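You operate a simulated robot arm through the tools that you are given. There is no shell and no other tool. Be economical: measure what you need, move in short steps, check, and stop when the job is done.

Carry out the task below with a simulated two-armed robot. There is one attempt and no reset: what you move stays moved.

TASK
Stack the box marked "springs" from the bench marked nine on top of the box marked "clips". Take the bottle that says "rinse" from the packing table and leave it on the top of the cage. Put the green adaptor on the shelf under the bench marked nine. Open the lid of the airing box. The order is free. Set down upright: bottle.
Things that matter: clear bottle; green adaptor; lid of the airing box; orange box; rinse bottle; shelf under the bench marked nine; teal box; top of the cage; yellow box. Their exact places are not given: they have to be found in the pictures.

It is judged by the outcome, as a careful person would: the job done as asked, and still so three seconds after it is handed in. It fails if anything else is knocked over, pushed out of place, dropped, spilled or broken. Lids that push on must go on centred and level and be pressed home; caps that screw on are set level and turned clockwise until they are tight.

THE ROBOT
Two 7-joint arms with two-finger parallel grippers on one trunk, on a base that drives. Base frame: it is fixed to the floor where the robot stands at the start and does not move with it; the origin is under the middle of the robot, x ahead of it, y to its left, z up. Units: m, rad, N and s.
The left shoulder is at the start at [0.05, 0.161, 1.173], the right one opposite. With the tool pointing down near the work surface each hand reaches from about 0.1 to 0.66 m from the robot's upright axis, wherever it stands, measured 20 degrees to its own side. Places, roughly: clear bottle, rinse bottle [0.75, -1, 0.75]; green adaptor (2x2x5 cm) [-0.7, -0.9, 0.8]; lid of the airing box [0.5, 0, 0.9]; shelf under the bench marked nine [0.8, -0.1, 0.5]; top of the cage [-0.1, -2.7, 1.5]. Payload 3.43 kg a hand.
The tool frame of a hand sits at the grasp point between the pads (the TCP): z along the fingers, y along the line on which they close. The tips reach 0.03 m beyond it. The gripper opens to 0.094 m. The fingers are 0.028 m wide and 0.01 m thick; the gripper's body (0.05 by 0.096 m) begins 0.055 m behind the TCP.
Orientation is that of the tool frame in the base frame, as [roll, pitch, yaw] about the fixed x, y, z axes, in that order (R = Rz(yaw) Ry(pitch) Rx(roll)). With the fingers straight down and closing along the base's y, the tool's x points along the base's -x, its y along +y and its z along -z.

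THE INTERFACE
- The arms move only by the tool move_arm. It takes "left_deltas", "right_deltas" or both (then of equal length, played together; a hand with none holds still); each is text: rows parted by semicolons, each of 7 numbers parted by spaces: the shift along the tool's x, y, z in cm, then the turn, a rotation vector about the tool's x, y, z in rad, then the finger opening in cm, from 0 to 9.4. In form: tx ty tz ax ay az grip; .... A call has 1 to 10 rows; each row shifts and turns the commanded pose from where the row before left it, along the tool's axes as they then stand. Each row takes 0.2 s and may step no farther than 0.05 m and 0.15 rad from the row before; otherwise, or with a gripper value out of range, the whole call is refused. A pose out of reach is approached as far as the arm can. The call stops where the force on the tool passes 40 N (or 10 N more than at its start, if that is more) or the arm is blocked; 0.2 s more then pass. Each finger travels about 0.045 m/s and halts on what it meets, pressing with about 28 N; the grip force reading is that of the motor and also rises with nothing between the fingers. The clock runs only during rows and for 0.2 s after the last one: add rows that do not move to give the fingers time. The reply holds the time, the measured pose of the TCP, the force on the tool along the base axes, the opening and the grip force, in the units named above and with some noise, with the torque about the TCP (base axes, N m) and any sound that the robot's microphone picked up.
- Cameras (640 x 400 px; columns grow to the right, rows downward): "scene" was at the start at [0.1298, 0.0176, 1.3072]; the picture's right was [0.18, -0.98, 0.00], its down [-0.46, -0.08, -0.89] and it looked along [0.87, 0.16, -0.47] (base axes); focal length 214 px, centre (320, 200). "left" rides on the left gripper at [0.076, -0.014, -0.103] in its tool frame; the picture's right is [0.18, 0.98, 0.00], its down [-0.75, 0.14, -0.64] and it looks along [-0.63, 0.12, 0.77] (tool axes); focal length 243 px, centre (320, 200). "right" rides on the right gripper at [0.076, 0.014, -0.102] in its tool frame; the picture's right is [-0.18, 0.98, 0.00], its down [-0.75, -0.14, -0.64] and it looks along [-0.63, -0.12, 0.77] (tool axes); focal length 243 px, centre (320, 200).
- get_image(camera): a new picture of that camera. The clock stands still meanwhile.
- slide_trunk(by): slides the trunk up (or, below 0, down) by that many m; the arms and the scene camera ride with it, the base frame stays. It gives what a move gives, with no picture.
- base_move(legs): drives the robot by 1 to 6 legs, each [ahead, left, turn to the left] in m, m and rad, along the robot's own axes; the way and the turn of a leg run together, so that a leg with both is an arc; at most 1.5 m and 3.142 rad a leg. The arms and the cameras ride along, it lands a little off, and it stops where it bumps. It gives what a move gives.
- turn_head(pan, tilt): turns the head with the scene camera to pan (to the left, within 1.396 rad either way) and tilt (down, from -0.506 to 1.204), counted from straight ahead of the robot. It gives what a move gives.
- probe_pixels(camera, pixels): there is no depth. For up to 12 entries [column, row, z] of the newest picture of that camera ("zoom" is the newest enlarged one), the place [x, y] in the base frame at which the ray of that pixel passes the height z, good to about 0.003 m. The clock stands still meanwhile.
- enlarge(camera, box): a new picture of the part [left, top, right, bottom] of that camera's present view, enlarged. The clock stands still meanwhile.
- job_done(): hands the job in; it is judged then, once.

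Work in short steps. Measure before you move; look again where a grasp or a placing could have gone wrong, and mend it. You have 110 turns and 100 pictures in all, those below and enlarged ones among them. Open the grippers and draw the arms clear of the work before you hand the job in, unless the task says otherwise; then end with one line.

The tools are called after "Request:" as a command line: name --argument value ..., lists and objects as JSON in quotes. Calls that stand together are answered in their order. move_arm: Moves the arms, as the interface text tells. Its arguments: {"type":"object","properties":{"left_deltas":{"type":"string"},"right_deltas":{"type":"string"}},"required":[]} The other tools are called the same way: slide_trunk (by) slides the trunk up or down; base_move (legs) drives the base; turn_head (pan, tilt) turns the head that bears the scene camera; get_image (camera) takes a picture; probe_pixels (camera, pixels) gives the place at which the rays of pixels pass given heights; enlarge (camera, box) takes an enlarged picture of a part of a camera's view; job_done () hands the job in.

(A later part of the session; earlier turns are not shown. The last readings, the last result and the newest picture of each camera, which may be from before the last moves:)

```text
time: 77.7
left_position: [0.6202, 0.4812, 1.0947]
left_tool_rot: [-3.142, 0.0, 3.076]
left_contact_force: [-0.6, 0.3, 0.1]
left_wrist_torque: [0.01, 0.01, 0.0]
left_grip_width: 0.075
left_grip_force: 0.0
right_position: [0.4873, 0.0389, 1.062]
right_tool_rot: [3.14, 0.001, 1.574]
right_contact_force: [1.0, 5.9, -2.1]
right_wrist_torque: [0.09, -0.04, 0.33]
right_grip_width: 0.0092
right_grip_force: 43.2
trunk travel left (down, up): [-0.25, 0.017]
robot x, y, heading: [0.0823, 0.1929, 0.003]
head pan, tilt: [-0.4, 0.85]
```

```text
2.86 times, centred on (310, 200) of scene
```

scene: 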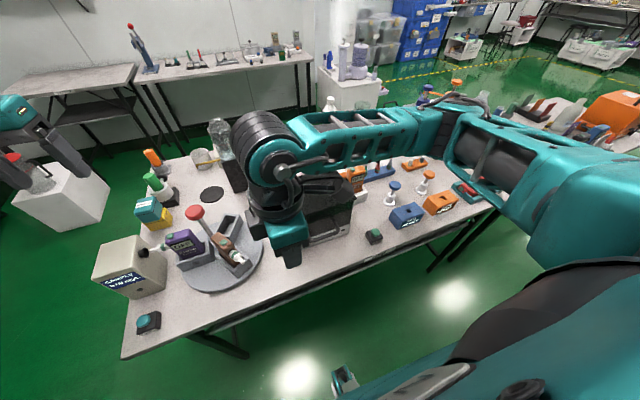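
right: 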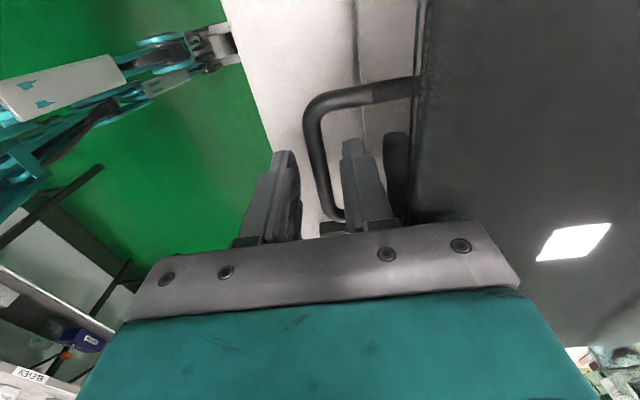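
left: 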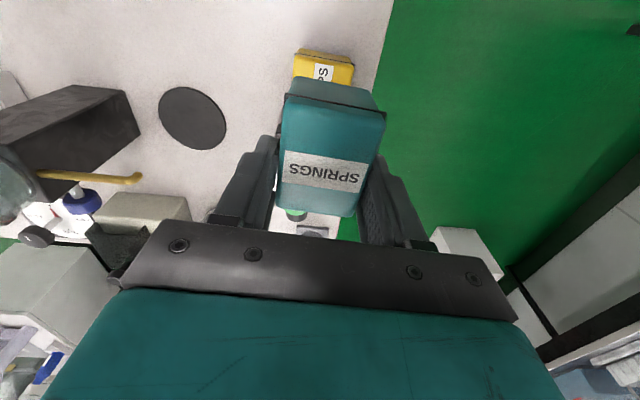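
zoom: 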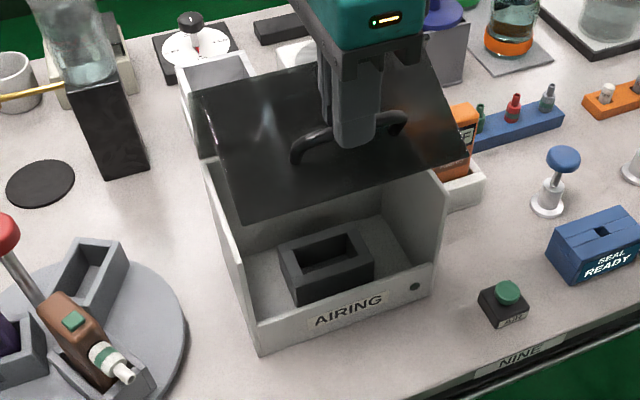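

The lid is about 60° open, box unmoved. Continue up and over past vertical.

Request:
move_arm --right_deltas "0 1.25 -1.38 0 0 0 0.4; 0 1.37 -1.25 0 0 0 0.4; 0 1.49 -1.1 0 0 0 0.4; 0 1.59 -0.95 0 0 0 0.4; 0 0 0 0 0 0 0.4"

Request:
enlarge --camera "scene" --box '[220, 100, 400, 260]'

```text
time: 78.9
left_position: [0.6212, 0.4798, 1.0935]
left_tool_rot: [-3.14, 0.0, 3.076]
left_contact_force: [1.4, -0.5, 0.3]
left_wrist_torque: [0.0, -0.01, 0.0]
left_grip_width: 0.075
left_grip_force: 0.1
right_position: [0.5438, 0.0387, 1.1077]
right_tool_rot: [3.141, -0.002, 1.575]
right_contact_force: [2.9, 9.9, -6.4]
right_wrist_torque: [0.56, -0.04, -0.22]
right_grip_width: 0.0093
right_grip_force: 43.5
trunk travel left (down, up): [-0.25, 0.017]
robot x, y, heading: [0.0795, 0.1891, 0.008]
head pan, tilt: [-0.4, 0.85]
```

```text
2.50 times, centred on (310, 180) of scene
```

zoom: 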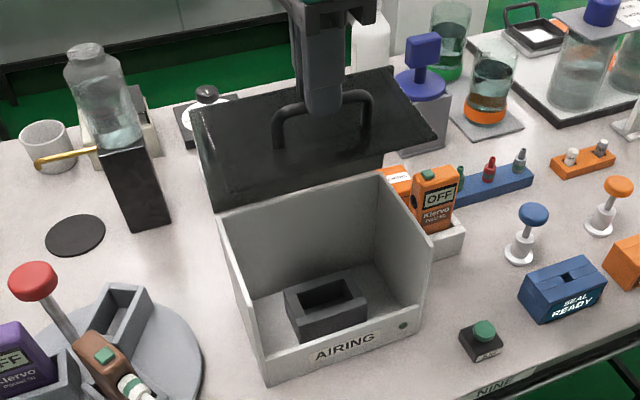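

Request:
move_arm --right_deltas "0 1.65 -0.6 0 0 0 0.4; 0 1.75 -0.4 0 0 0 0.4; 0 1.8 -0.15 0 0 0 0.4; 0 0 0 0 0 0 0.4"

Request:
enlarge --camera "scene" --box '[220, 80, 400, 260]'

```text
time: 79.9
left_position: [0.6182, 0.4809, 1.0962]
left_tool_rot: [-3.139, 0.004, 3.078]
left_contact_force: [0.2, -0.1, -0.1]
left_wrist_torque: [-0.01, 0.01, 0.02]
left_grip_width: 0.0748
left_grip_force: 0.0
right_position: [0.5911, 0.0375, 1.1247]
right_tool_rot: [3.133, -0.001, 1.574]
right_contact_force: [-4.8, 6.5, 28.4]
right_wrist_torque: [0.05, 0.1, -0.54]
right_grip_width: 0.0095
right_grip_force: 43.1
trunk travel left (down, up): [-0.25, 0.017]
robot x, y, heading: [0.0787, 0.1907, 0.011]
head pan, tilt: [-0.4, 0.85]
```

```text
2.22 times, centred on (310, 170) of scene
```

zoom: 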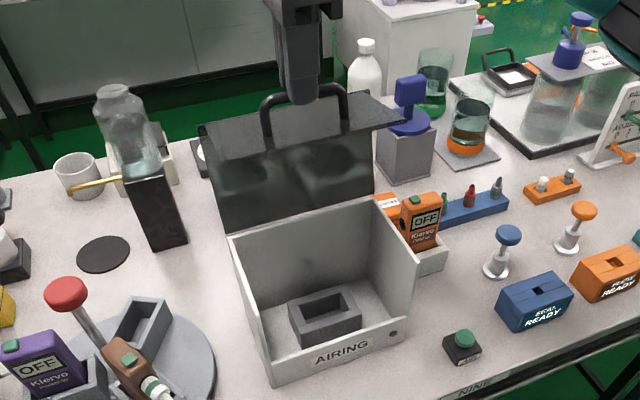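

The lid is near or past vertical; the +28 N in z means I should be slightly higher. I ease up and push a little further back.

Request:
move_arm --right_deltas "0 0 -0.5 0 0 0 0.4; 0 1 -0.1 0 0 0 0.4; 0 1 0 0 0 0 0.4; 0 0 0 0 0 0 0.4"

Request:
get_image --camera "right"

```text
time: 80.8
left_position: [0.617, 0.48, 1.0968]
left_tool_rot: [3.14, 0.005, 3.077]
left_contact_force: [-0.2, -0.9, 0.4]
left_wrist_torque: [0.04, -0.03, 0.0]
left_grip_width: 0.0752
left_grip_force: 0.1
right_position: [0.6031, 0.0385, 1.126]
right_tool_rot: [-3.119, 0.0, 1.584]
right_contact_force: [-24.7, 1.4, 10.1]
right_wrist_torque: [-0.38, 0.86, -1.04]
right_grip_width: 0.0098
right_grip_force: 43.4
trunk travel left (down, up): [-0.25, 0.017]
robot x, y, heading: [0.0782, 0.1914, 0.003]
head pan, tilt: [-0.4, 0.85]
stopped in row 4 (right hand): the force on the tool passed its limit (the readings are from after the stop); the commanded pose is now the measured one
```

```text
38 pictures are left
```

right: 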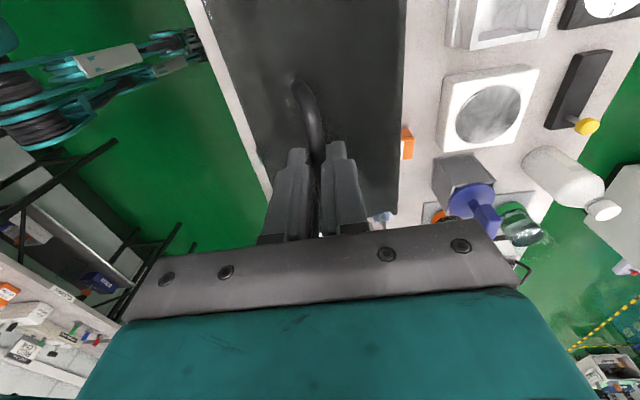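

The hinge stop is reached (−25 N). I relax 0.6 cm and open the fingers gently.

Request:
move_arm --right_deltas "0 -0.5 -0.1 0 0 0 0.4; 0 0 0 0 0 0 1.5; 0 0 0 0 0 0 2.5; 0 0 0 0 0 0 2.5"

Request:
move_arm --right_deltas "0 0 -2 0 0 0 2.8; 0 0 -4 0 0 0 2.8; 0 0 -4 0 0 0 2.8; 0 0 0 0 0 0 2.8; 0 0 0 0 0 0 2.8"

Request:
enlarge --camera "scene" --box '[220, 80, 400, 260]'

```text
time: 81.8
left_position: [0.6195, 0.4794, 1.0952]
left_tool_rot: [3.14, 0.003, 3.075]
left_contact_force: [0.6, -0.6, 0.2]
left_wrist_torque: [-0.01, 0.0, -0.01]
left_grip_width: 0.075
left_grip_force: 0.1
right_position: [0.6029, 0.0374, 1.1214]
right_tool_rot: [-3.122, 0.0, 1.582]
right_contact_force: [-0.5, 0.1, 0.0]
right_wrist_torque: [0.0, -0.03, -0.03]
right_grip_width: 0.0251
right_grip_force: 0.1
trunk travel left (down, up): [-0.25, 0.017]
robot x, y, heading: [0.0801, 0.1899, 0.009]
head pan, tilt: [-0.4, 0.85]
```

```text
time: 83.0
left_position: [0.6191, 0.4795, 1.0958]
left_tool_rot: [3.14, 0.0, 3.074]
left_contact_force: [-0.1, 0.3, -0.6]
left_wrist_torque: [0.0, 0.01, 0.02]
left_grip_width: 0.075
left_grip_force: 0.1
right_position: [0.6044, 0.0368, 1.2231]
right_tool_rot: [-3.123, -0.001, 1.582]
right_contact_force: [0.4, -0.5, 0.2]
right_wrist_torque: [0.03, 0.01, 0.0]
right_grip_width: 0.028
right_grip_force: 0.1
trunk travel left (down, up): [-0.25, 0.017]
robot x, y, heading: [0.0764, 0.1906, 0.006]
head pan, tilt: [-0.4, 0.85]
```

```text
2.22 times, centred on (310, 170) of scene
```

zoom: 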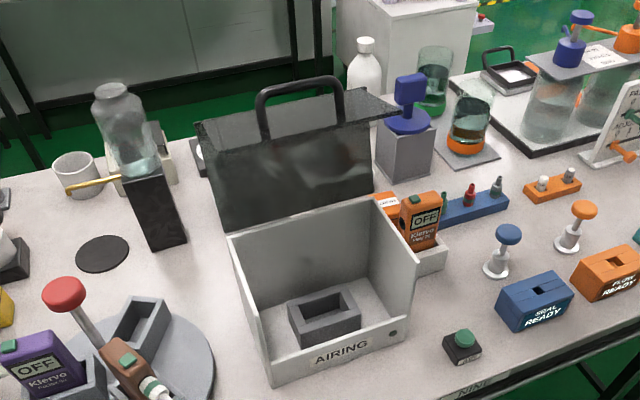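

The lid stays open. Now I retract both arms (left back and up; right hand back to its natural yaw) before driving to the packing table.

Request:
move_arm --left_deltas "3 0 -3 0 0 0 9.4; 3 0 -3 0 0 0 9.4; 3 0 -3 0 0 0 9.4; 3 0 -3 0 0 0 9.4; 3 0 -3 0 0 0 9.4; 3 0 0 0 0 0 9.4; 3 0 0 0 0 0 9.4; 0 0 0 0 0 0 9.4; 0 0 0 0 0 0 9.4; 0 0 0 0 0 0 9.4" --right_deltas "0 -4 0 0 0 0 2.8; 0 -4 0 0 0 0 2.8; -4 -2 0 0 0 -0.15 2.8; 0 0 0 0 0 -0.15 2.8; 0 0 0 0 0 -0.15 2.8; 0 0 0 0 0 -0.15 2.8; 0 0 0 0 0 -0.15 2.8; 0 0 0 0 0 -0.15 2.8; 0 0 0 0 0 -0.15 2.8; 0 0 0 0 0 -0.15 2.8"

Request:
move_arm --right_deltas "0 0 0 0 0 -0.15 5; 0 -3 0 0 0 -0.15 7; 0 -3 0 0 0 -0.06 9.4; 0 -3 0 0 0 0 9.4; 0 0 0 0 0 0 9.4"

Request:
base_move --legs '[[-0.12, 0, 0], [0, -1.1, 0]]'

Request:
turn_head --pan 0.0 --tilt 0.55

Request:
get_image --camera "scene"

```text
time: 85.2
left_position: [0.411, 0.4927, 1.2465]
left_tool_rot: [3.141, 0.003, 3.074]
left_contact_force: [-0.1, 0.3, 0.3]
left_wrist_torque: [-0.01, 0.01, 0.0]
left_grip_width: 0.0939
left_grip_force: 0.1
right_position: [0.5057, -0.0038, 1.2265]
right_tool_rot: [-3.135, -0.019, 2.782]
right_contact_force: [0.0, 0.1, -0.7]
right_wrist_torque: [0.0, -0.03, -0.03]
right_grip_width: 0.0279
right_grip_force: 0.0
trunk travel left (down, up): [-0.25, 0.017]
robot x, y, heading: [0.0784, 0.1934, 0.008]
head pan, tilt: [-0.4, 0.85]
```

```text
time: 86.4
left_position: [0.4102, 0.4935, 1.2458]
left_tool_rot: [-3.141, 0.003, 3.076]
left_contact_force: [0.5, -0.6, -0.3]
left_wrist_torque: [0.01, 0.01, 0.0]
left_grip_width: 0.0942
left_grip_force: 0.1
right_position: [0.4974, -0.0937, 1.2274]
right_tool_rot: [3.14, -0.021, 3.141]
right_contact_force: [-0.2, 0.3, 0.4]
right_wrist_torque: [-0.06, -0.02, 0.0]
right_grip_width: 0.0942
right_grip_force: 0.0
trunk travel left (down, up): [-0.25, 0.017]
robot x, y, heading: [0.0798, 0.1908, 0.007]
head pan, tilt: [-0.4, 0.85]
```

```text
time: 92.9
left_position: [0.2982, -0.6016, 1.2451]
left_tool_rot: [-3.141, 0.002, 3.081]
left_contact_force: [1.2, -0.1, -0.2]
left_wrist_torque: [-0.02, 0.02, -0.02]
left_grip_width: 0.0938
left_grip_force: 0.1
right_position: [0.3872, -1.1884, 1.2268]
right_tool_rot: [3.141, -0.019, -3.137]
right_contact_force: [0.1, -0.6, -1.0]
right_wrist_torque: [0.01, 0.01, 0.0]
right_grip_width: 0.0939
right_grip_force: 0.0
trunk travel left (down, up): [-0.25, 0.017]
robot x, y, heading: [-0.0315, -0.9031, 0.007]
head pan, tilt: [-0.4, 0.85]
```

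```text
time: 93.7
left_position: [0.2989, -0.6012, 1.2459]
left_tool_rot: [-3.141, 0.001, 3.079]
left_contact_force: [-0.2, -1.1, 0.8]
left_wrist_torque: [-0.02, -0.01, 0.01]
left_grip_width: 0.0939
left_grip_force: 0.1
right_position: [0.3882, -1.1874, 1.2262]
right_tool_rot: [3.141, -0.02, -3.141]
right_contact_force: [0.1, 0.5, 1.8]
right_wrist_torque: [0.0, 0.0, 0.0]
right_grip_width: 0.0938
right_grip_force: 0.0
trunk travel left (down, up): [-0.25, 0.017]
robot x, y, heading: [-0.0384, -0.9022, 0.005]
head pan, tilt: [0.0, 0.55]
```

```text
36 pictures are left
```

scene: 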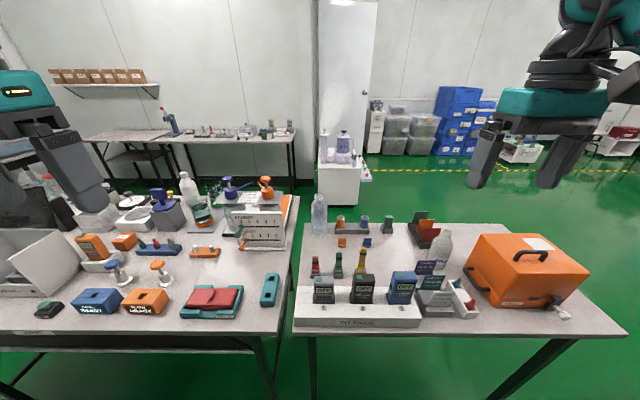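

The packing table has two similar bottles at (318,215) and (443,250); zoom on them for their labels.

Request:
enlarge --camera "scene" --box '[400, 210, 500, 330]'

Request:
enlarge --camera "scene" --box '[290, 180, 390, 250]'

```text
3.33 times, centred on (450, 270) of scene
```

zoom: 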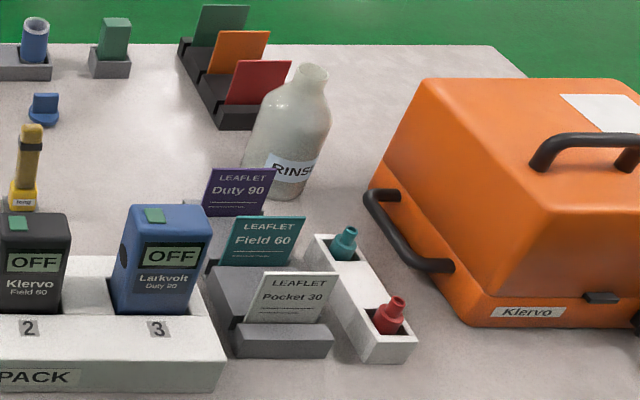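

```text
5.71 times, centred on (340, 215) of scene
```

zoom: 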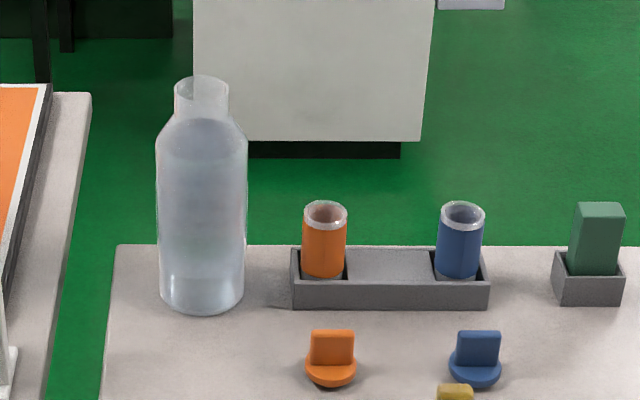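

The rinse bottle is the one at (443,250). Probe its base and mouth.

Request:
probe_pixels --camera "scene" --pixels '[[440, 268, 0.75], [428, 262, 0.75], [450, 267, 0.75], [447, 231, 0.9], [447, 231, 0.95], [447, 231, 0.97], [318, 231, 0.75], [440, 290, 0.8], [430, 274, 0.85], [464, 266, 0.92], [471, 265, 0.75], [555, 240, 0.92]]'

```text
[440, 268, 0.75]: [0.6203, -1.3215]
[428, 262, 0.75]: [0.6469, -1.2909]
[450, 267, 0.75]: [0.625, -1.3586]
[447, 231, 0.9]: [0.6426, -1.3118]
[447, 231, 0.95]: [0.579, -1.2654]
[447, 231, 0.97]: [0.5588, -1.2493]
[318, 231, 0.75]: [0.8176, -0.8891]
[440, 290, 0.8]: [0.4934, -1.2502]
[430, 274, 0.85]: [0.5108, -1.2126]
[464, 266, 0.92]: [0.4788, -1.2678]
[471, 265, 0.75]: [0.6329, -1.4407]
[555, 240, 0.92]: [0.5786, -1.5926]
```

Rinse bottle: base centre ≈(0.655, −1.335), top ≈0.89, Ø≈7.6 cm. The cage top is high (1.5), so I need a tilted grasp; I test here in free air whether a 45° forward tilt at z≈1.62 is reachable.

Request:
move_arm --right_deltas "0 0 0 0 -0.131 0 9.4; 0 0 0 0 -0.131 0 9.4; 0 0 0 0 -0.131 0 9.4; 0 0 0 0 -0.131 0 9.4; 0 0 0 0 -0.131 0 9.4; 0 0 0 0 -0.131 0 9.4"

Request:
move_arm --right_deltas "-3.5 0 -3.5 0 0 0 9.4; -3.5 0 -3.5 0 0 0 9.4; -3.5 0 -3.5 0 0 0 9.4; -3.5 0 -3.5 0 0 0 9.4; -3.5 0 -3.5 0 0 0 9.4; -3.5 0 -3.5 0 0 0 9.4; -3.5 0 -3.5 0 0 0 9.4; -3.5 0 -3.5 0 0 0 9.4; 0 0 0 0 0 0 9.4"

```text
time: 95.1
left_position: [0.2981, -0.601, 1.246]
left_tool_rot: [3.141, 0.001, 3.081]
left_contact_force: [0.6, 0.1, -0.2]
left_wrist_torque: [-0.03, 0.0, -0.03]
left_grip_width: 0.0941
left_grip_force: 0.1
right_position: [0.3871, -1.1877, 1.228]
right_tool_rot: [-3.141, 0.769, -3.139]
right_contact_force: [0.5, -0.9, 0.3]
right_wrist_torque: [-0.01, 0.02, 0.0]
right_grip_width: 0.0937
right_grip_force: 0.0
trunk travel left (down, up): [-0.25, 0.017]
robot x, y, heading: [-0.0333, -0.9038, 0.006]
head pan, tilt: [0.0, 0.55]
```

```text
time: 97.1
left_position: [0.2983, -0.6021, 1.2462]
left_tool_rot: [3.141, 0.002, 3.078]
left_contact_force: [-0.4, -0.1, -0.1]
left_wrist_torque: [0.03, 0.03, 0.01]
left_grip_width: 0.0942
left_grip_force: 0.0
right_position: [0.396, -1.19, 1.6212]
right_tool_rot: [3.14, 0.767, -3.141]
right_contact_force: [0.2, -0.8, 0.9]
right_wrist_torque: [0.0, 0.02, 0.02]
right_grip_width: 0.0942
right_grip_force: 0.0
trunk travel left (down, up): [-0.25, 0.017]
robot x, y, heading: [-0.0337, -0.9046, 0.01]
head pan, tilt: [0.0, 0.55]
```

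A 45° tilt at z 1.62 is reachable. I drive to place the bottle in front of the right arm, then lower the hand to z≈1.0 behind it and look.

Request:
base_move --legs '[[0.12, -0.22, 0]]'

Request:
move_arm --right_deltas "3.5 0 3.5 0 0 0 9.4; 3.5 0 3.5 0 0 0 9.4; 3.5 0 3.5 0 0 0 9.4; 3.5 0 3.5 0 0 0 9.4; 3.5 0 3.5 0 0 0 9.4; 3.5 0 3.5 0 0 0 9.4; 3.5 0 3.5 0 0 0 9.4; 3.5 0 3.5 0 0 0 9.4; 3.5 0 3.5 0 0 0 9.4; 3.5 0 3.5 0 0 0 9.4"

Request:
get_image --camera "right"

Request:
turn_head --pan -0.3 --tilt 0.75

Request:
get_image --camera "scene"

```text
time: 99.0
left_position: [0.4177, -0.8181, 1.246]
left_tool_rot: [-3.141, 0.001, 3.081]
left_contact_force: [-0.2, -0.4, -0.3]
left_wrist_torque: [0.02, -0.01, 0.02]
left_grip_width: 0.0939
left_grip_force: 0.0
right_position: [0.5145, -1.4054, 1.6213]
right_tool_rot: [3.141, 0.767, -3.138]
right_contact_force: [0.9, -0.2, -0.5]
right_wrist_torque: [-0.01, -0.02, 0.0]
right_grip_width: 0.0942
right_grip_force: 0.0
trunk travel left (down, up): [-0.25, 0.017]
robot x, y, heading: [0.0839, -1.1217, 0.013]
head pan, tilt: [0.0, 0.55]
```

```text
time: 101.2
left_position: [0.4171, -0.8171, 1.2454]
left_tool_rot: [-3.142, 0.002, 3.08]
left_contact_force: [-0.7, -0.4, -0.3]
left_wrist_torque: [-0.02, -0.03, 0.03]
left_grip_width: 0.094
left_grip_force: 0.1
right_position: [0.509, -1.4063, 1.129]
right_tool_rot: [3.14, 0.769, -3.138]
right_contact_force: [-0.5, 0.6, 0.0]
right_wrist_torque: [0.0, -0.05, 0.0]
right_grip_width: 0.0941
right_grip_force: 0.0
trunk travel left (down, up): [-0.25, 0.017]
robot x, y, heading: [0.0855, -1.1219, 0.006]
head pan, tilt: [0.0, 0.55]
```

```text
33 pictures are left
```

right: 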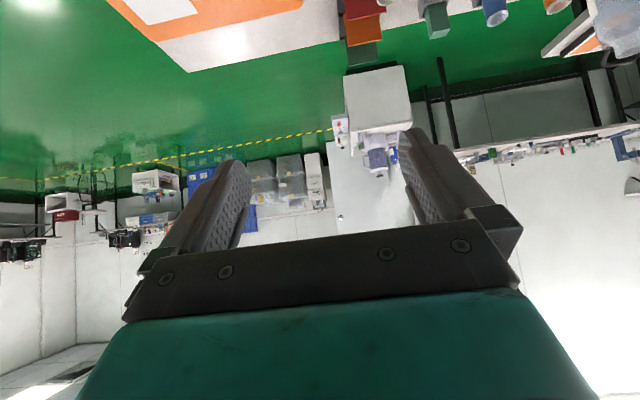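

```text
time: 102.0
left_position: [0.4163, -0.8167, 1.2457]
left_tool_rot: [3.14, 0.003, 3.081]
left_contact_force: [-0.1, -0.3, 0.0]
left_wrist_torque: [0.02, 0.03, 0.02]
left_grip_width: 0.094
left_grip_force: 0.1
right_position: [0.5075, -1.4076, 1.128]
right_tool_rot: [3.142, 0.767, -3.137]
right_contact_force: [0.3, -0.7, -0.2]
right_wrist_torque: [0.01, -0.05, -0.01]
right_grip_width: 0.094
right_grip_force: 0.1
trunk travel left (down, up): [-0.25, 0.017]
robot x, y, heading: [0.0884, -1.1191, 0.006]
head pan, tilt: [-0.3, 0.75]
```

```text
32 pictures are left
```

scene: 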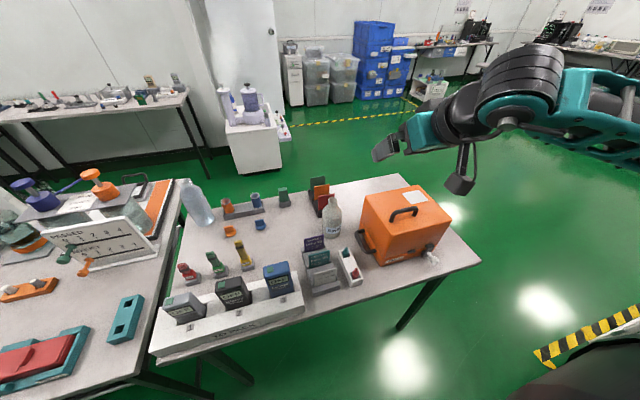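

Better view: bottle at (333,215). Enlarge and triangulate.

Request:
enlarge --camera "scene" --box '[290, 170, 390, 300]'

Request:
probe_pixels --camera "scene" --pixels '[[332, 238, 0.75], [322, 234, 0.75], [341, 236, 0.75], [333, 195, 0.88], [333, 195, 0.91], [333, 195, 0.94], [362, 258, 0.75], [368, 257, 0.79], [352, 284, 0.75], [340, 250, 0.8], [314, 240, 0.86], [345, 250, 0.8]]'

```text
3.08 times, centred on (340, 235) of scene
```

zoom: 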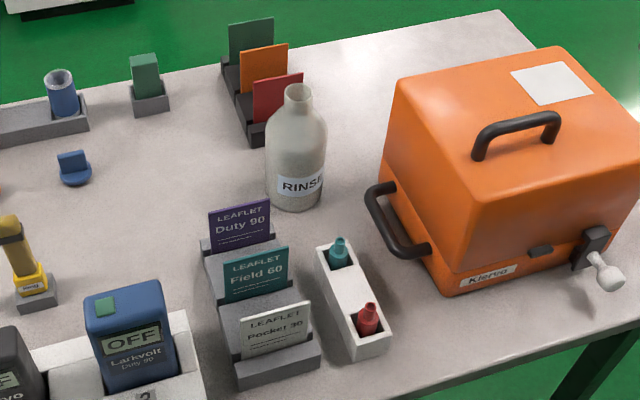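

```text
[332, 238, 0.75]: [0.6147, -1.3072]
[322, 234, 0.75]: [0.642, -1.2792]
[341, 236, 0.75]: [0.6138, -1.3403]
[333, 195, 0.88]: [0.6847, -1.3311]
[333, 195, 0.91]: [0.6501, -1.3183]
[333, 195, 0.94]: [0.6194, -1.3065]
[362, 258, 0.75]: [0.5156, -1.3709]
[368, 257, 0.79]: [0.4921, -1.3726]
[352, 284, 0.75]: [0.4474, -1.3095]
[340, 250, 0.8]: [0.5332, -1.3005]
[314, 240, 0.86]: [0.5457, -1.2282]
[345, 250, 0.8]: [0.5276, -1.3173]
```

Bottle axis ≈(0.645, −1.321), Ø 6.7 cm, top ≈0.91. I go to a pre-grasp 16 cm back along the tilted approach line and check.

Request:
move_arm --right_deltas "0 2.9 0 0 0 0 9.4; 0 2.9 0 0 0 0 9.4; 0 2.9 0 0 0 0 9.4; 2.8 0 3.6 0 0 0 9.4; 2.8 0 3.6 0 0 0 9.4; 2.8 0 3.6 0 0 0 9.4; 2.7 0 3.5 0 0 0 9.4; 0 0 0 0 0 0 9.4"

Request:
get_image --camera "right"

Request:
enlarge --camera "scene" --box '[270, 130, 450, 300]'

```text
time: 103.8
left_position: [0.4159, -0.8176, 1.246]
left_tool_rot: [3.141, 0.003, 3.081]
left_contact_force: [0.6, 0.5, 0.0]
left_wrist_torque: [-0.03, -0.02, 0.03]
left_grip_width: 0.094
left_grip_force: 0.0
right_position: [0.5255, -1.3161, 0.9474]
right_tool_rot: [-3.141, 0.768, -3.139]
right_contact_force: [-0.1, 0.0, 0.0]
right_wrist_torque: [0.0, -0.04, 0.01]
right_grip_width: 0.0941
right_grip_force: 0.0
trunk travel left (down, up): [-0.25, 0.017]
robot x, y, heading: [0.0867, -1.1181, 0.009]
head pan, tilt: [-0.3, 0.75]
```

```text
30 pictures are left
```

right: 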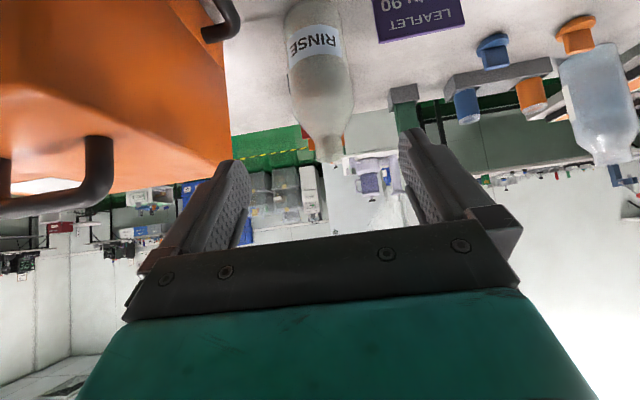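

```text
2.35 times, centred on (360, 215) of scene
```

zoom: 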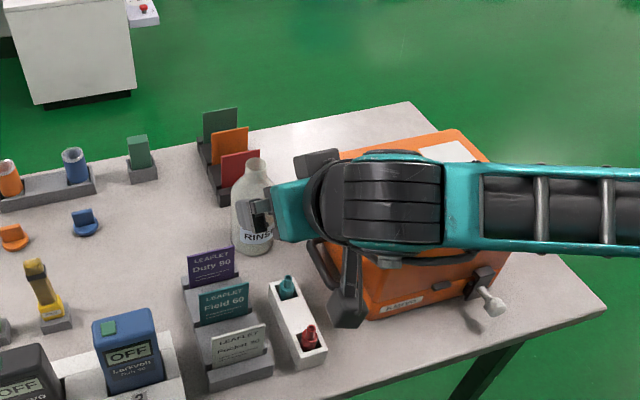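

The case's black side handle near (225,20) may be close to my right finger; probe it and the bottle's sides.

Request:
probe_pixels --camera "right" --pixels '[[293, 90, 0.84], [353, 90, 0.84], [323, 100, 0.85], [328, 150, 0.9], [240, 20, 0.8], [240, 20, 0.84], [240, 10, 0.78], [228, 100, 0.85], [228, 140, 0.9]]'

Request:
probe_pixels --camera "scene" --pixels '[[355, 226, 0.8], [357, 240, 0.8], [357, 240, 0.84], [365, 252, 0.8], [378, 248, 0.8]]'

```text
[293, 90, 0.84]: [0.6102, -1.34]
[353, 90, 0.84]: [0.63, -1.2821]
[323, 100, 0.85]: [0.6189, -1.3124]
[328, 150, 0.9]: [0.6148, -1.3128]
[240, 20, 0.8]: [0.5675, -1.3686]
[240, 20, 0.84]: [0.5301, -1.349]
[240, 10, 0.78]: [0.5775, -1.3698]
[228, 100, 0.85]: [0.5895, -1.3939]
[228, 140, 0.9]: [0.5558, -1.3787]
```

```text
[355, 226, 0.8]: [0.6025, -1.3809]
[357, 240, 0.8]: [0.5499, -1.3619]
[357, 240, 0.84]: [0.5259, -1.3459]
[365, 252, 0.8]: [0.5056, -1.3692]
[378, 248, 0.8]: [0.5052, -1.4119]
```

The case's handle sits low (z≈0.79), my hand passes above it. Bottle y≈−1.316 matches the TCP. Advance 11 cm and check.

Request:
move_arm --right_deltas "0 0 4 0 0 0 9.4; -0.2 0 4 0 0 0 9.4; -0.2 0 3 0 0 0 9.4; 0 0 0 0 0 0 9.4"

Request:
get_image --camera "right"

Request:
enlarge --camera "scene" --box '[290, 170, 400, 280]'

```text
time: 104.8
left_position: [0.4163, -0.8176, 1.2468]
left_tool_rot: [3.141, 0.001, 3.081]
left_contact_force: [0.7, -0.6, 0.2]
left_wrist_torque: [-0.03, -0.01, -0.01]
left_grip_width: 0.0941
left_grip_force: 0.1
right_position: [0.6033, -1.3157, 0.8709]
right_tool_rot: [3.141, 0.766, -3.138]
right_contact_force: [-0.4, 0.3, -0.1]
right_wrist_torque: [0.03, -0.01, -0.01]
right_grip_width: 0.0938
right_grip_force: 0.0
trunk travel left (down, up): [-0.25, 0.017]
robot x, y, heading: [0.0833, -1.1236, 0.006]
head pan, tilt: [-0.3, 0.75]
```

```text
28 pictures are left
```

right: 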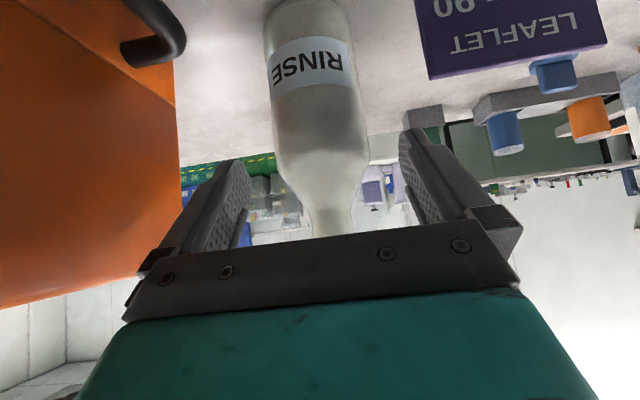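

```text
3.64 times, centred on (345, 225) of scene
```

zoom: 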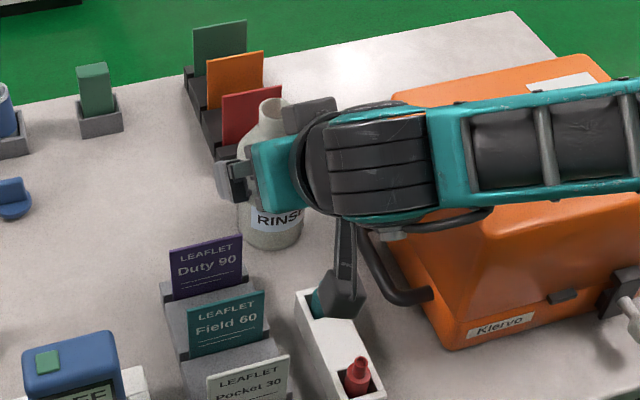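

Centred; no contact. Advance the last 4.5 cm, then close.

Request:
move_arm --right_deltas "0 0 2 0 0 0 9.4; 0 0 1.5 0 0 0 9.4; 0 0 1 0 0 0 9.4; 0 0 0 0 0 0 9.4"

Request:
move_arm --right_deltas "0 0 0 0 0 0 8; 0 0 0 0 0 0 7; 0 0 0 0 0 0 6; 0 0 0 0 0 0 5; 0 0 0 0 0 0 5; 0 0 0 0 0 0 5"

Request:
get_image --camera "right"

```text
time: 105.8
left_position: [0.4161, -0.8166, 1.2454]
left_tool_rot: [-3.141, 0.001, 3.082]
left_contact_force: [0.0, -0.2, 0.5]
left_wrist_torque: [0.01, 0.03, 0.01]
left_grip_width: 0.0939
left_grip_force: 0.1
right_position: [0.6376, -1.3162, 0.8379]
right_tool_rot: [3.141, 0.769, -3.141]
right_contact_force: [-0.3, -0.5, -0.2]
right_wrist_torque: [0.01, 0.0, -0.02]
right_grip_width: 0.094
right_grip_force: 0.1
trunk travel left (down, up): [-0.25, 0.017]
robot x, y, heading: [0.0859, -1.1235, 0.009]
head pan, tilt: [-0.3, 0.75]
```

```text
time: 107.2
left_position: [0.4164, -0.8173, 1.2453]
left_tool_rot: [3.141, 0.0, 3.08]
left_contact_force: [-0.2, -0.1, 0.2]
left_wrist_torque: [-0.01, 0.01, 0.01]
left_grip_width: 0.0939
left_grip_force: 0.0
right_position: [0.6369, -1.3154, 0.8371]
right_tool_rot: [3.141, 0.768, -3.137]
right_contact_force: [-0.2, -0.6, -0.1]
right_wrist_torque: [-0.02, 0.01, 0.06]
right_grip_width: 0.0668
right_grip_force: 28.4
trunk travel left (down, up): [-0.25, 0.017]
robot x, y, heading: [0.0864, -1.1228, 0.009]
head pan, tilt: [-0.3, 0.75]
```

```text
26 pictures are left
```

right: 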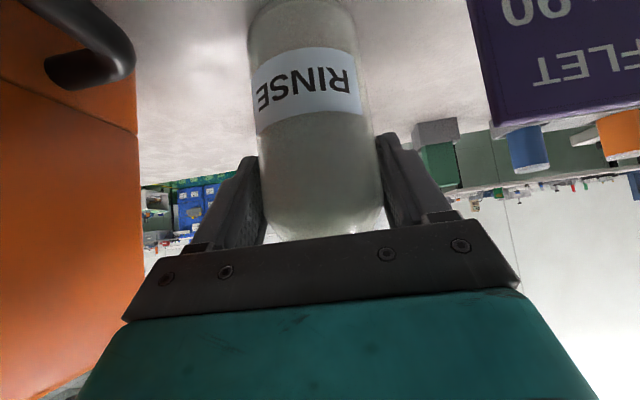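

Firm hold at 6.7 cm. Lift straight up (tool tx −0.695, tz −0.719 per unit).

Request:
move_arm --right_deltas "-1.04 0 -1.08 0 0 0 5; -1.39 0 -1.44 0 0 0 5; -2.08 0 -2.16 0 0 0 5; -2.5 0 -2.59 0 0 0 5; -2.5 0 -2.59 0 0 0 5; -2.5 0 -2.59 0 0 0 5; -2.5 0 -2.59 0 0 0 5; -2.5 0 -2.59 0 0 0 5; -2.5 0 -2.59 0 0 0 5; 0 0 0 0 0 0 5"

Request:
turn_head --pan -1.2 --tilt 0.3

Request:
get_image --camera "scene"

```text
time: 109.3
left_position: [0.4168, -0.8173, 1.2464]
left_tool_rot: [3.14, 0.0, 3.08]
left_contact_force: [1.0, 0.1, -0.2]
left_wrist_torque: [0.03, 0.02, 0.01]
left_grip_width: 0.094
left_grip_force: 0.1
right_position: [0.638, -1.3162, 1.119]
right_tool_rot: [3.141, 0.766, -3.138]
right_contact_force: [0.3, -0.3, -3.1]
right_wrist_torque: [0.0, 0.03, 0.01]
right_grip_width: 0.0667
right_grip_force: 27.5
trunk travel left (down, up): [-0.25, 0.017]
robot x, y, heading: [0.0857, -1.1219, 0.005]
head pan, tilt: [-0.3, 0.75]
```

```text
time: 110.5
left_position: [0.416, -0.8165, 1.246]
left_tool_rot: [3.14, 0.001, 3.08]
left_contact_force: [-0.2, 1.0, -0.4]
left_wrist_torque: [0.03, -0.01, 0.0]
left_grip_width: 0.094
left_grip_force: 0.0
right_position: [0.6369, -1.3189, 1.1193]
right_tool_rot: [-3.142, 0.768, -3.138]
right_contact_force: [-0.2, 0.2, -2.6]
right_wrist_torque: [-0.04, 0.01, -0.01]
right_grip_width: 0.0664
right_grip_force: 28.4
trunk travel left (down, up): [-0.25, 0.017]
robot x, y, heading: [0.085, -1.1216, 0.008]
head pan, tilt: [-1.201, 0.3]
```

```text
25 pictures are left
```

scene: 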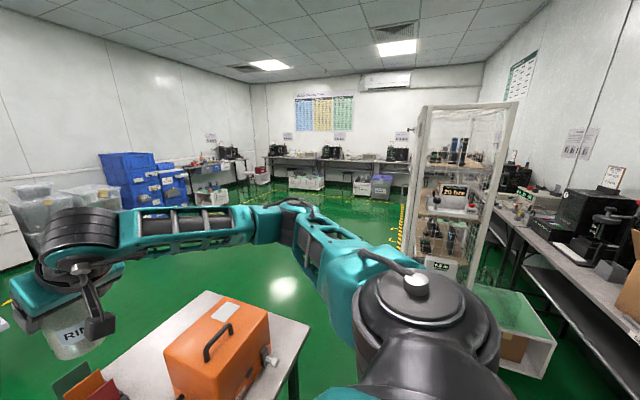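

The cage is the tall cabinet at (460,180). I back off 0.1 m, turn right 90° with the bottle held high, and look at it straight.

Request:
base_move --legs '[[-0.1, 0, 0], [0, 0, -1.571], [0.4, 0, 0]]'

Request:
turn_head --pan 0.0 --tilt 0.25

Request:
get_image --camera "scene"

```text
time: 117.6
left_position: [0.2997, -1.8534, 1.2461]
left_tool_rot: [3.141, 0.0, 1.522]
left_contact_force: [0.2, -0.6, 0.0]
left_wrist_torque: [0.0, 0.03, -0.02]
left_grip_width: 0.0941
left_grip_force: 0.0
right_position: [-0.1989, -2.0778, 1.1191]
right_tool_rot: [-3.141, 0.766, 1.585]
right_contact_force: [0.0, 0.1, -3.6]
right_wrist_torque: [-0.01, -0.01, -0.01]
right_grip_width: 0.0654
right_grip_force: 28.1
trunk travel left (down, up): [-0.25, 0.017]
robot x, y, heading: [-0.0079, -1.5238, -1.556]
head pan, tilt: [-1.201, 0.3]
```

```text
time: 119.0
left_position: [0.3, -1.8515, 1.2462]
left_tool_rot: [3.141, 0.002, 1.52]
left_contact_force: [-0.1, 0.2, -0.7]
left_wrist_torque: [-0.01, -0.02, -0.03]
left_grip_width: 0.0941
left_grip_force: 0.0
right_position: [-0.1989, -2.078, 1.119]
right_tool_rot: [3.141, 0.767, 1.585]
right_contact_force: [0.3, 0.5, -2.2]
right_wrist_torque: [0.0, 0.02, 0.01]
right_grip_width: 0.0655
right_grip_force: 28.3
trunk travel left (down, up): [-0.25, 0.017]
robot x, y, heading: [-0.0051, -1.523, -1.555]
head pan, tilt: [0.0, 0.25]
```

```text
24 pictures are left
```

scene: 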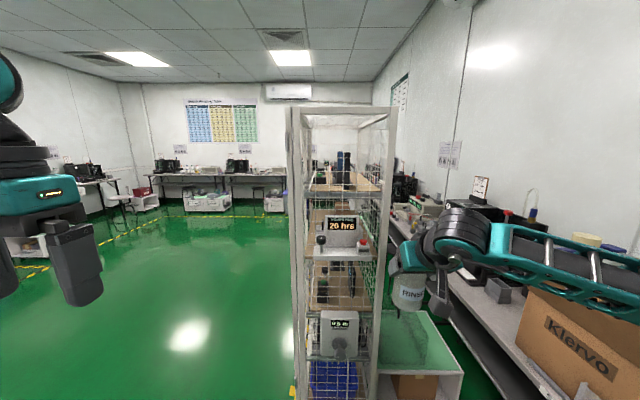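

The cage front spans columns 293–392 with its top edge at row ≈107. Probe it and zoom on the top.

Request:
probe_pixels --camera "scene" --pixels '[[291, 107, 1.5], [396, 107, 1.5], [302, 114, 1.5], [387, 113, 1.5], [291, 107, 1.55], [396, 107, 1.55], [340, 107, 1.5], [300, 400, 0.5]]'

Request:
enlarge --camera "scene" --box '[275, 90, 415, 190]'

```text
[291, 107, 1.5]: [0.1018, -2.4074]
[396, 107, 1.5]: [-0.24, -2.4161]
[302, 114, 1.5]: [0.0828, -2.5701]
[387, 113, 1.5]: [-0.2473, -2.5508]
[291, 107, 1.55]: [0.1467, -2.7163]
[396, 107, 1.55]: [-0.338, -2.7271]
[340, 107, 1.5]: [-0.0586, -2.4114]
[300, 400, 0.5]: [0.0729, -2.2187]
```

```text
4.00 times, centred on (345, 140) of scene
```

zoom: 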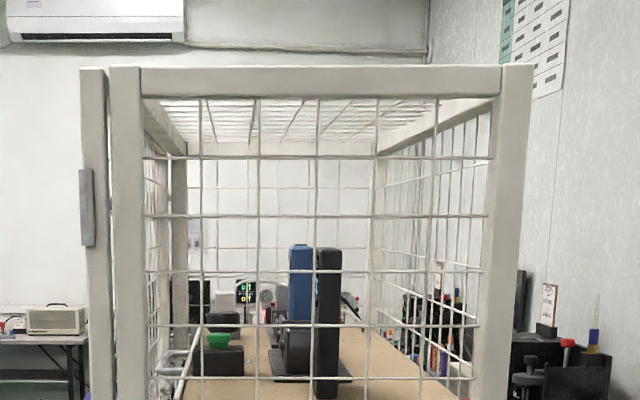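

The top is a wire mesh in a frame at z≈1.5. I raise the bottle to z≈1.67, and lift the left hand too so its downward-looking camera can see the cage top.

Request:
move_arm --left_deltas "0 0 -4 0 0 0 9.4; 0 0 -4 0 0 0 9.4; 0 0 -4 0 0 0 9.4; 0 0 -4 0 0 0 9.4; 0 0 -4 0 0 0 9.4; 0 0 -4 0 0 0 9.4; 0 0 -4 0 0 0 9.4; 0 0 0 0 0 0 9.4; 0 0 0 0 0 0 9.4; 0 0 0 0 0 0 9.4" --right_deltas "-3.2 0 -3.3 0 0 0 5; -3.4 0 -3.52 0 0 0 5; -3.4 0 -3.52 0 0 0 5; -3.4 0 -3.52 0 0 0 5; -3.4 0 -3.52 0 0 0 5; -3.4 0 -3.52 0 0 0 5; -3.4 0 -3.52 0 0 0 5; -3.4 0 -3.52 0 0 0 5; -3.4 0 -3.52 0 0 0 5; -3.4 0 -3.52 0 0 0 5"

Request:
move_arm --right_deltas "-3.4 0 -3.52 0 0 0 5; -2 0 -2.1 0 0 0 5; 0 0 0 0 0 0 5"

Request:
get_image --camera "left"

```text
time: 121.2
left_position: [0.2948, -1.8452, 1.4333]
left_tool_rot: [3.137, 0.002, 1.518]
left_contact_force: [-1.3, 0.0, -0.4]
left_wrist_torque: [0.02, -0.07, 0.01]
left_grip_width: 0.0943
left_grip_force: 0.1
left hand out of reach, approached as far as the arm can: row 5, 6, 7
right_position: [-0.2048, -2.0789, 1.5566]
right_tool_rot: [3.136, 0.767, 1.58]
right_contact_force: [-1.3, -0.6, -3.7]
right_wrist_torque: [0.02, -0.04, 0.05]
right_grip_width: 0.0656
right_grip_force: 28.4
right hand out of reach, approached as far as the arm can: row 10
trunk travel left (down, up): [-0.25, 0.017]
robot x, y, heading: [-0.0065, -1.524, -1.55]
head pan, tilt: [0.0, 0.25]
```

```text
time: 122.0
left_position: [0.2992, -1.8439, 1.4326]
left_tool_rot: [-3.139, 0.003, 1.521]
left_contact_force: [0.2, 0.0, -0.2]
left_wrist_torque: [0.0, -0.01, 0.0]
left_grip_width: 0.0939
left_grip_force: 0.0
right_position: [-0.199, -2.0765, 1.5584]
right_tool_rot: [-3.142, 0.768, 1.584]
right_contact_force: [-0.3, 0.0, -2.2]
right_wrist_torque: [0.01, -0.03, 0.02]
right_grip_width: 0.0656
right_grip_force: 28.2
right hand out of reach, approached as far as the arm can: row 1, 2
trunk travel left (down, up): [-0.25, 0.017]
robot x, y, heading: [-0.0043, -1.528, -1.553]
head pan, tilt: [0.0, 0.25]
```

```text
22 pictures are left
```

left: 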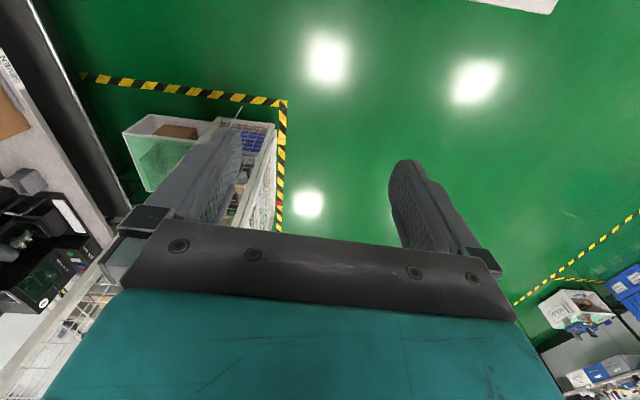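

The reach at that height needs the hand nearer to me. I pull it back 11 cm, then raise, and also raise the trunk fully.

Request:
move_arm --right_deltas "2.65 0 -2.55 0 0 0 5; 2.65 0 -2.55 0 0 0 5; 2.65 0 -2.55 0 0 0 5; -2.1 0 -2.15 0 0 0 5; -2.1 0 -2.15 0 0 0 5; -2.1 0 -2.15 0 0 0 5; 0 0 0 0 0 0 5"

Request:
slide_trunk --by 0.016

Request:
base_move --legs '[[0.3, 0, -0.015]]'

Request:
get_image --camera "scene"

```text
time: 123.6
left_position: [0.2995, -1.8444, 1.4327]
left_tool_rot: [-3.14, 0.004, 1.517]
left_contact_force: [0.3, -0.2, -0.3]
left_wrist_torque: [-0.05, 0.02, 0.0]
left_grip_width: 0.094
left_grip_force: 0.1
right_position: [-0.201, -1.9687, 1.6244]
right_tool_rot: [-3.139, 0.768, 1.586]
right_contact_force: [0.3, 0.8, -2.8]
right_wrist_torque: [0.0, 0.02, 0.0]
right_grip_width: 0.0659
right_grip_force: 27.7
right hand out of reach, approached as far as the arm can: row 6
trunk travel left (down, up): [-0.25, 0.017]
robot x, y, heading: [-0.0074, -1.5229, -1.553]
head pan, tilt: [0.0, 0.25]
```

```text
time: 124.2
left_position: [0.2993, -1.8443, 1.4488]
left_tool_rot: [-3.141, 0.002, 1.519]
left_contact_force: [0.3, 1.1, 0.7]
left_wrist_torque: [-0.01, -0.01, -0.01]
left_grip_width: 0.0942
left_grip_force: 0.0
right_position: [-0.2008, -1.9689, 1.64]
right_tool_rot: [-3.141, 0.769, 1.585]
right_contact_force: [-1.1, -0.8, -2.6]
right_wrist_torque: [0.0, 0.01, 0.0]
right_grip_width: 0.0655
right_grip_force: 28.2
trunk travel left (down, up): [-0.266, 0.001]
robot x, y, heading: [-0.0054, -1.5231, -1.556]
head pan, tilt: [0.0, 0.25]
```

```text
time: 126.3
left_position: [0.2961, -2.1522, 1.4485]
left_tool_rot: [-3.14, 0.005, 1.501]
left_contact_force: [0.1, -0.4, -0.1]
left_wrist_torque: [0.03, 0.0, 0.02]
left_grip_width: 0.0939
left_grip_force: 0.0
right_position: [-0.2052, -2.2667, 1.6408]
right_tool_rot: [3.14, 0.769, 1.565]
right_contact_force: [0.4, -0.8, -3.1]
right_wrist_torque: [0.02, -0.03, -0.01]
right_grip_width: 0.0657
right_grip_force: 27.7
trunk travel left (down, up): [-0.266, 0.001]
robot x, y, heading: [-0.0044, -1.8285, -1.568]
head pan, tilt: [0.0, 0.25]
```

```text
21 pictures are left
```

scene: 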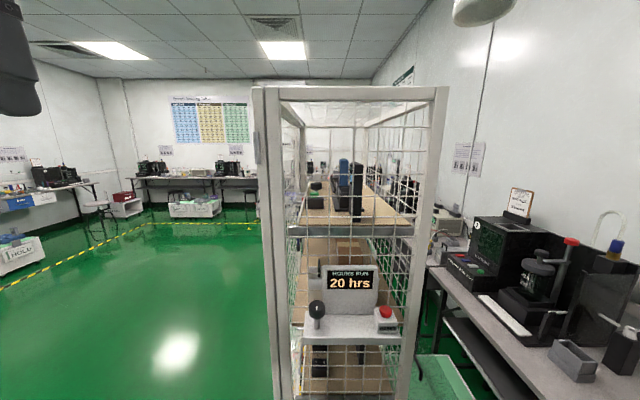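

Triangulate with this closer view.

Request:
probe_pixels --camera "scene" --pixels '[[266, 87, 1.48], [266, 87, 1.5], [266, 87, 1.52], [266, 87, 1.54], [449, 87, 1.5], [449, 87, 1.52], [449, 87, 1.54], [360, 86, 1.52], [305, 126, 1.5], [367, 126, 1.5]]'

```text
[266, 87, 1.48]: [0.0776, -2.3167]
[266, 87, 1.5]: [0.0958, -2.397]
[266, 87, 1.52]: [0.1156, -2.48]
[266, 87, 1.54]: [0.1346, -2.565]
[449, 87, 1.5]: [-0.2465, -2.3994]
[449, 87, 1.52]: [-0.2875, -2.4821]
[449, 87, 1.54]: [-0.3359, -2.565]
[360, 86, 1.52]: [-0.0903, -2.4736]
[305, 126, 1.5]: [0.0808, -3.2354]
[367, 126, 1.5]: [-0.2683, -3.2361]
```

Cage top: front edge y≈−2.39, z≈1.495, x from −0.24 to 0.09. I drive so that the bottle comes over about (−0.07, −2.50), its base 5 cm above the mesh.

Request:
base_move --legs '[[0, 0.13, 0], [0.225, 0, 0]]'

Request:
turn_head --pan -0.45 --tilt -0.25

Request:
get_image --camera "scene"

Request:
get_image --camera "right"

```text
time: 128.9
left_position: [0.4226, -2.3776, 1.4476]
left_tool_rot: [-3.14, 0.004, 1.502]
left_contact_force: [0.1, -0.5, -0.1]
left_wrist_torque: [0.02, -0.01, 0.0]
left_grip_width: 0.094
left_grip_force: 0.1
right_position: [-0.0787, -2.4936, 1.6412]
right_tool_rot: [-3.142, 0.767, 1.565]
right_contact_force: [0.3, -0.2, -2.6]
right_wrist_torque: [-0.01, -0.01, -0.01]
right_grip_width: 0.0657
right_grip_force: 28.0
trunk travel left (down, up): [-0.266, 0.001]
robot x, y, heading: [0.1248, -2.0522, -1.575]
head pan, tilt: [0.0, 0.25]
```

```text
time: 129.8
left_position: [0.4235, -2.3776, 1.4481]
left_tool_rot: [-3.14, 0.002, 1.501]
left_contact_force: [-0.5, -0.8, 0.0]
left_wrist_torque: [0.02, 0.01, 0.01]
left_grip_width: 0.0938
left_grip_force: 0.0
right_position: [-0.0802, -2.4927, 1.6409]
right_tool_rot: [3.141, 0.766, 1.565]
right_contact_force: [-1.0, -0.1, -2.8]
right_wrist_torque: [0.02, -0.01, 0.01]
right_grip_width: 0.0651
right_grip_force: 27.9
trunk travel left (down, up): [-0.266, 0.001]
robot x, y, heading: [0.1211, -2.0533, -1.575]
head pan, tilt: [-0.45, -0.25]
```

```text
20 pictures are left
```

scene: 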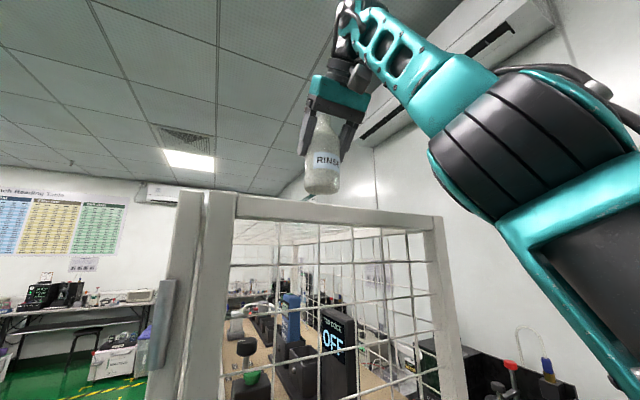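

```text
19 pictures are left
```

right: 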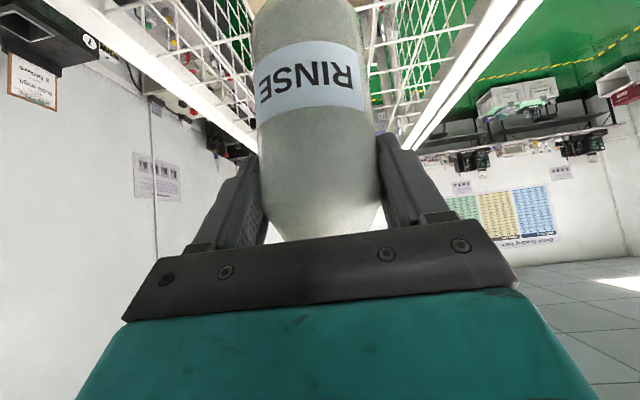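

The bottle hangs over the mesh well inside the frame. Lower 3.5 cm, then creep.

Request:
move_arm --right_deltas "0.83 0 0.86 0 0 0 5; 0.83 0 0.86 0 0 0 5; 0.76 0 0.79 0 0 0 5; 0 0 0 0 0 0 5"

Request:
enlarge --camera "scene" --box '[200, 130, 440, 280]'

```text
time: 130.8
left_position: [0.4229, -2.3768, 1.4481]
left_tool_rot: [-3.139, 0.004, 1.501]
left_contact_force: [0.3, -0.6, -0.1]
left_wrist_torque: [0.01, 0.02, -0.02]
left_grip_width: 0.0942
left_grip_force: 0.0
right_position: [-0.0808, -2.4925, 1.6064]
right_tool_rot: [-3.141, 0.767, 1.566]
right_contact_force: [0.4, 0.8, -3.5]
right_wrist_torque: [-0.02, 0.01, 0.0]
right_grip_width: 0.0651
right_grip_force: 28.5
trunk travel left (down, up): [-0.266, 0.001]
robot x, y, heading: [0.1223, -2.0535, -1.568]
head pan, tilt: [-0.45, -0.25]
```

```text
2.67 times, centred on (320, 205) of scene
```

zoom: 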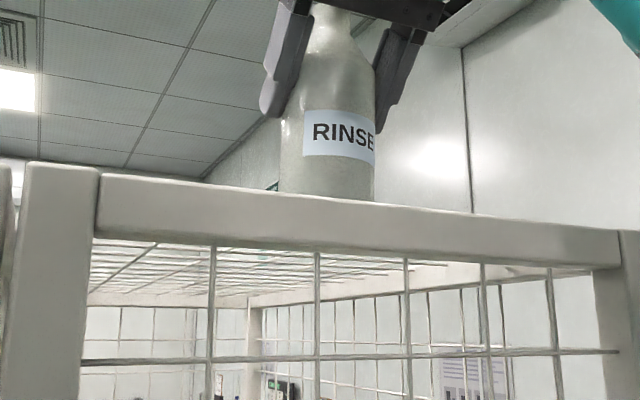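

Request:
move_arm --right_deltas "0.35 0 0.36 0 0 0 5; 0.35 0 0.36 0 0 0 5; 0.28 0 0.29 0 0 0 5; 0.21 0 0.22 0 0 0 5; 0 0 0 0 0 0 5"

```text
time: 132.0
left_position: [0.4234, -2.3771, 1.4483]
left_tool_rot: [-3.14, 0.002, 1.501]
left_contact_force: [0.5, -0.4, 0.1]
left_wrist_torque: [-0.02, 0.0, 0.01]
left_grip_width: 0.094
left_grip_force: 0.0
right_position: [-0.0797, -2.4936, 1.5901]
right_tool_rot: [-3.141, 0.769, 1.565]
right_contact_force: [0.0, 0.3, -3.0]
right_wrist_torque: [-0.05, 0.02, 0.0]
right_grip_width: 0.0654
right_grip_force: 28.4
trunk travel left (down, up): [-0.266, 0.001]
robot x, y, heading: [0.1212, -2.0534, -1.57]
head pan, tilt: [-0.45, -0.25]
```

Request:
move_arm --right_deltas "0.14 0 0.14 0 0 0 5; 0.14 0 0.14 0 0 0 5; 0.14 0 0.14 0 0 0 5; 0.14 0 0.14 0 0 0 5; 0 0 0 0 0 0 5"

```text
time: 133.2
left_position: [0.4255, -2.376, 1.4493]
left_tool_rot: [-3.139, 0.005, 1.5]
left_contact_force: [-0.8, -0.1, 0.0]
left_wrist_torque: [0.01, 0.0, 0.01]
left_grip_width: 0.094
left_grip_force: 0.1
right_position: [-0.077, -2.4934, 1.5859]
right_tool_rot: [3.138, 0.778, 1.566]
right_contact_force: [1.7, -8.8, 37.4]
right_wrist_torque: [-0.17, 0.12, 0.1]
right_grip_width: 0.0656
right_grip_force: 28.0
trunk travel left (down, up): [-0.266, 0.001]
robot x, y, heading: [0.1234, -2.0523, -1.571]
head pan, tilt: [-0.45, -0.25]
```

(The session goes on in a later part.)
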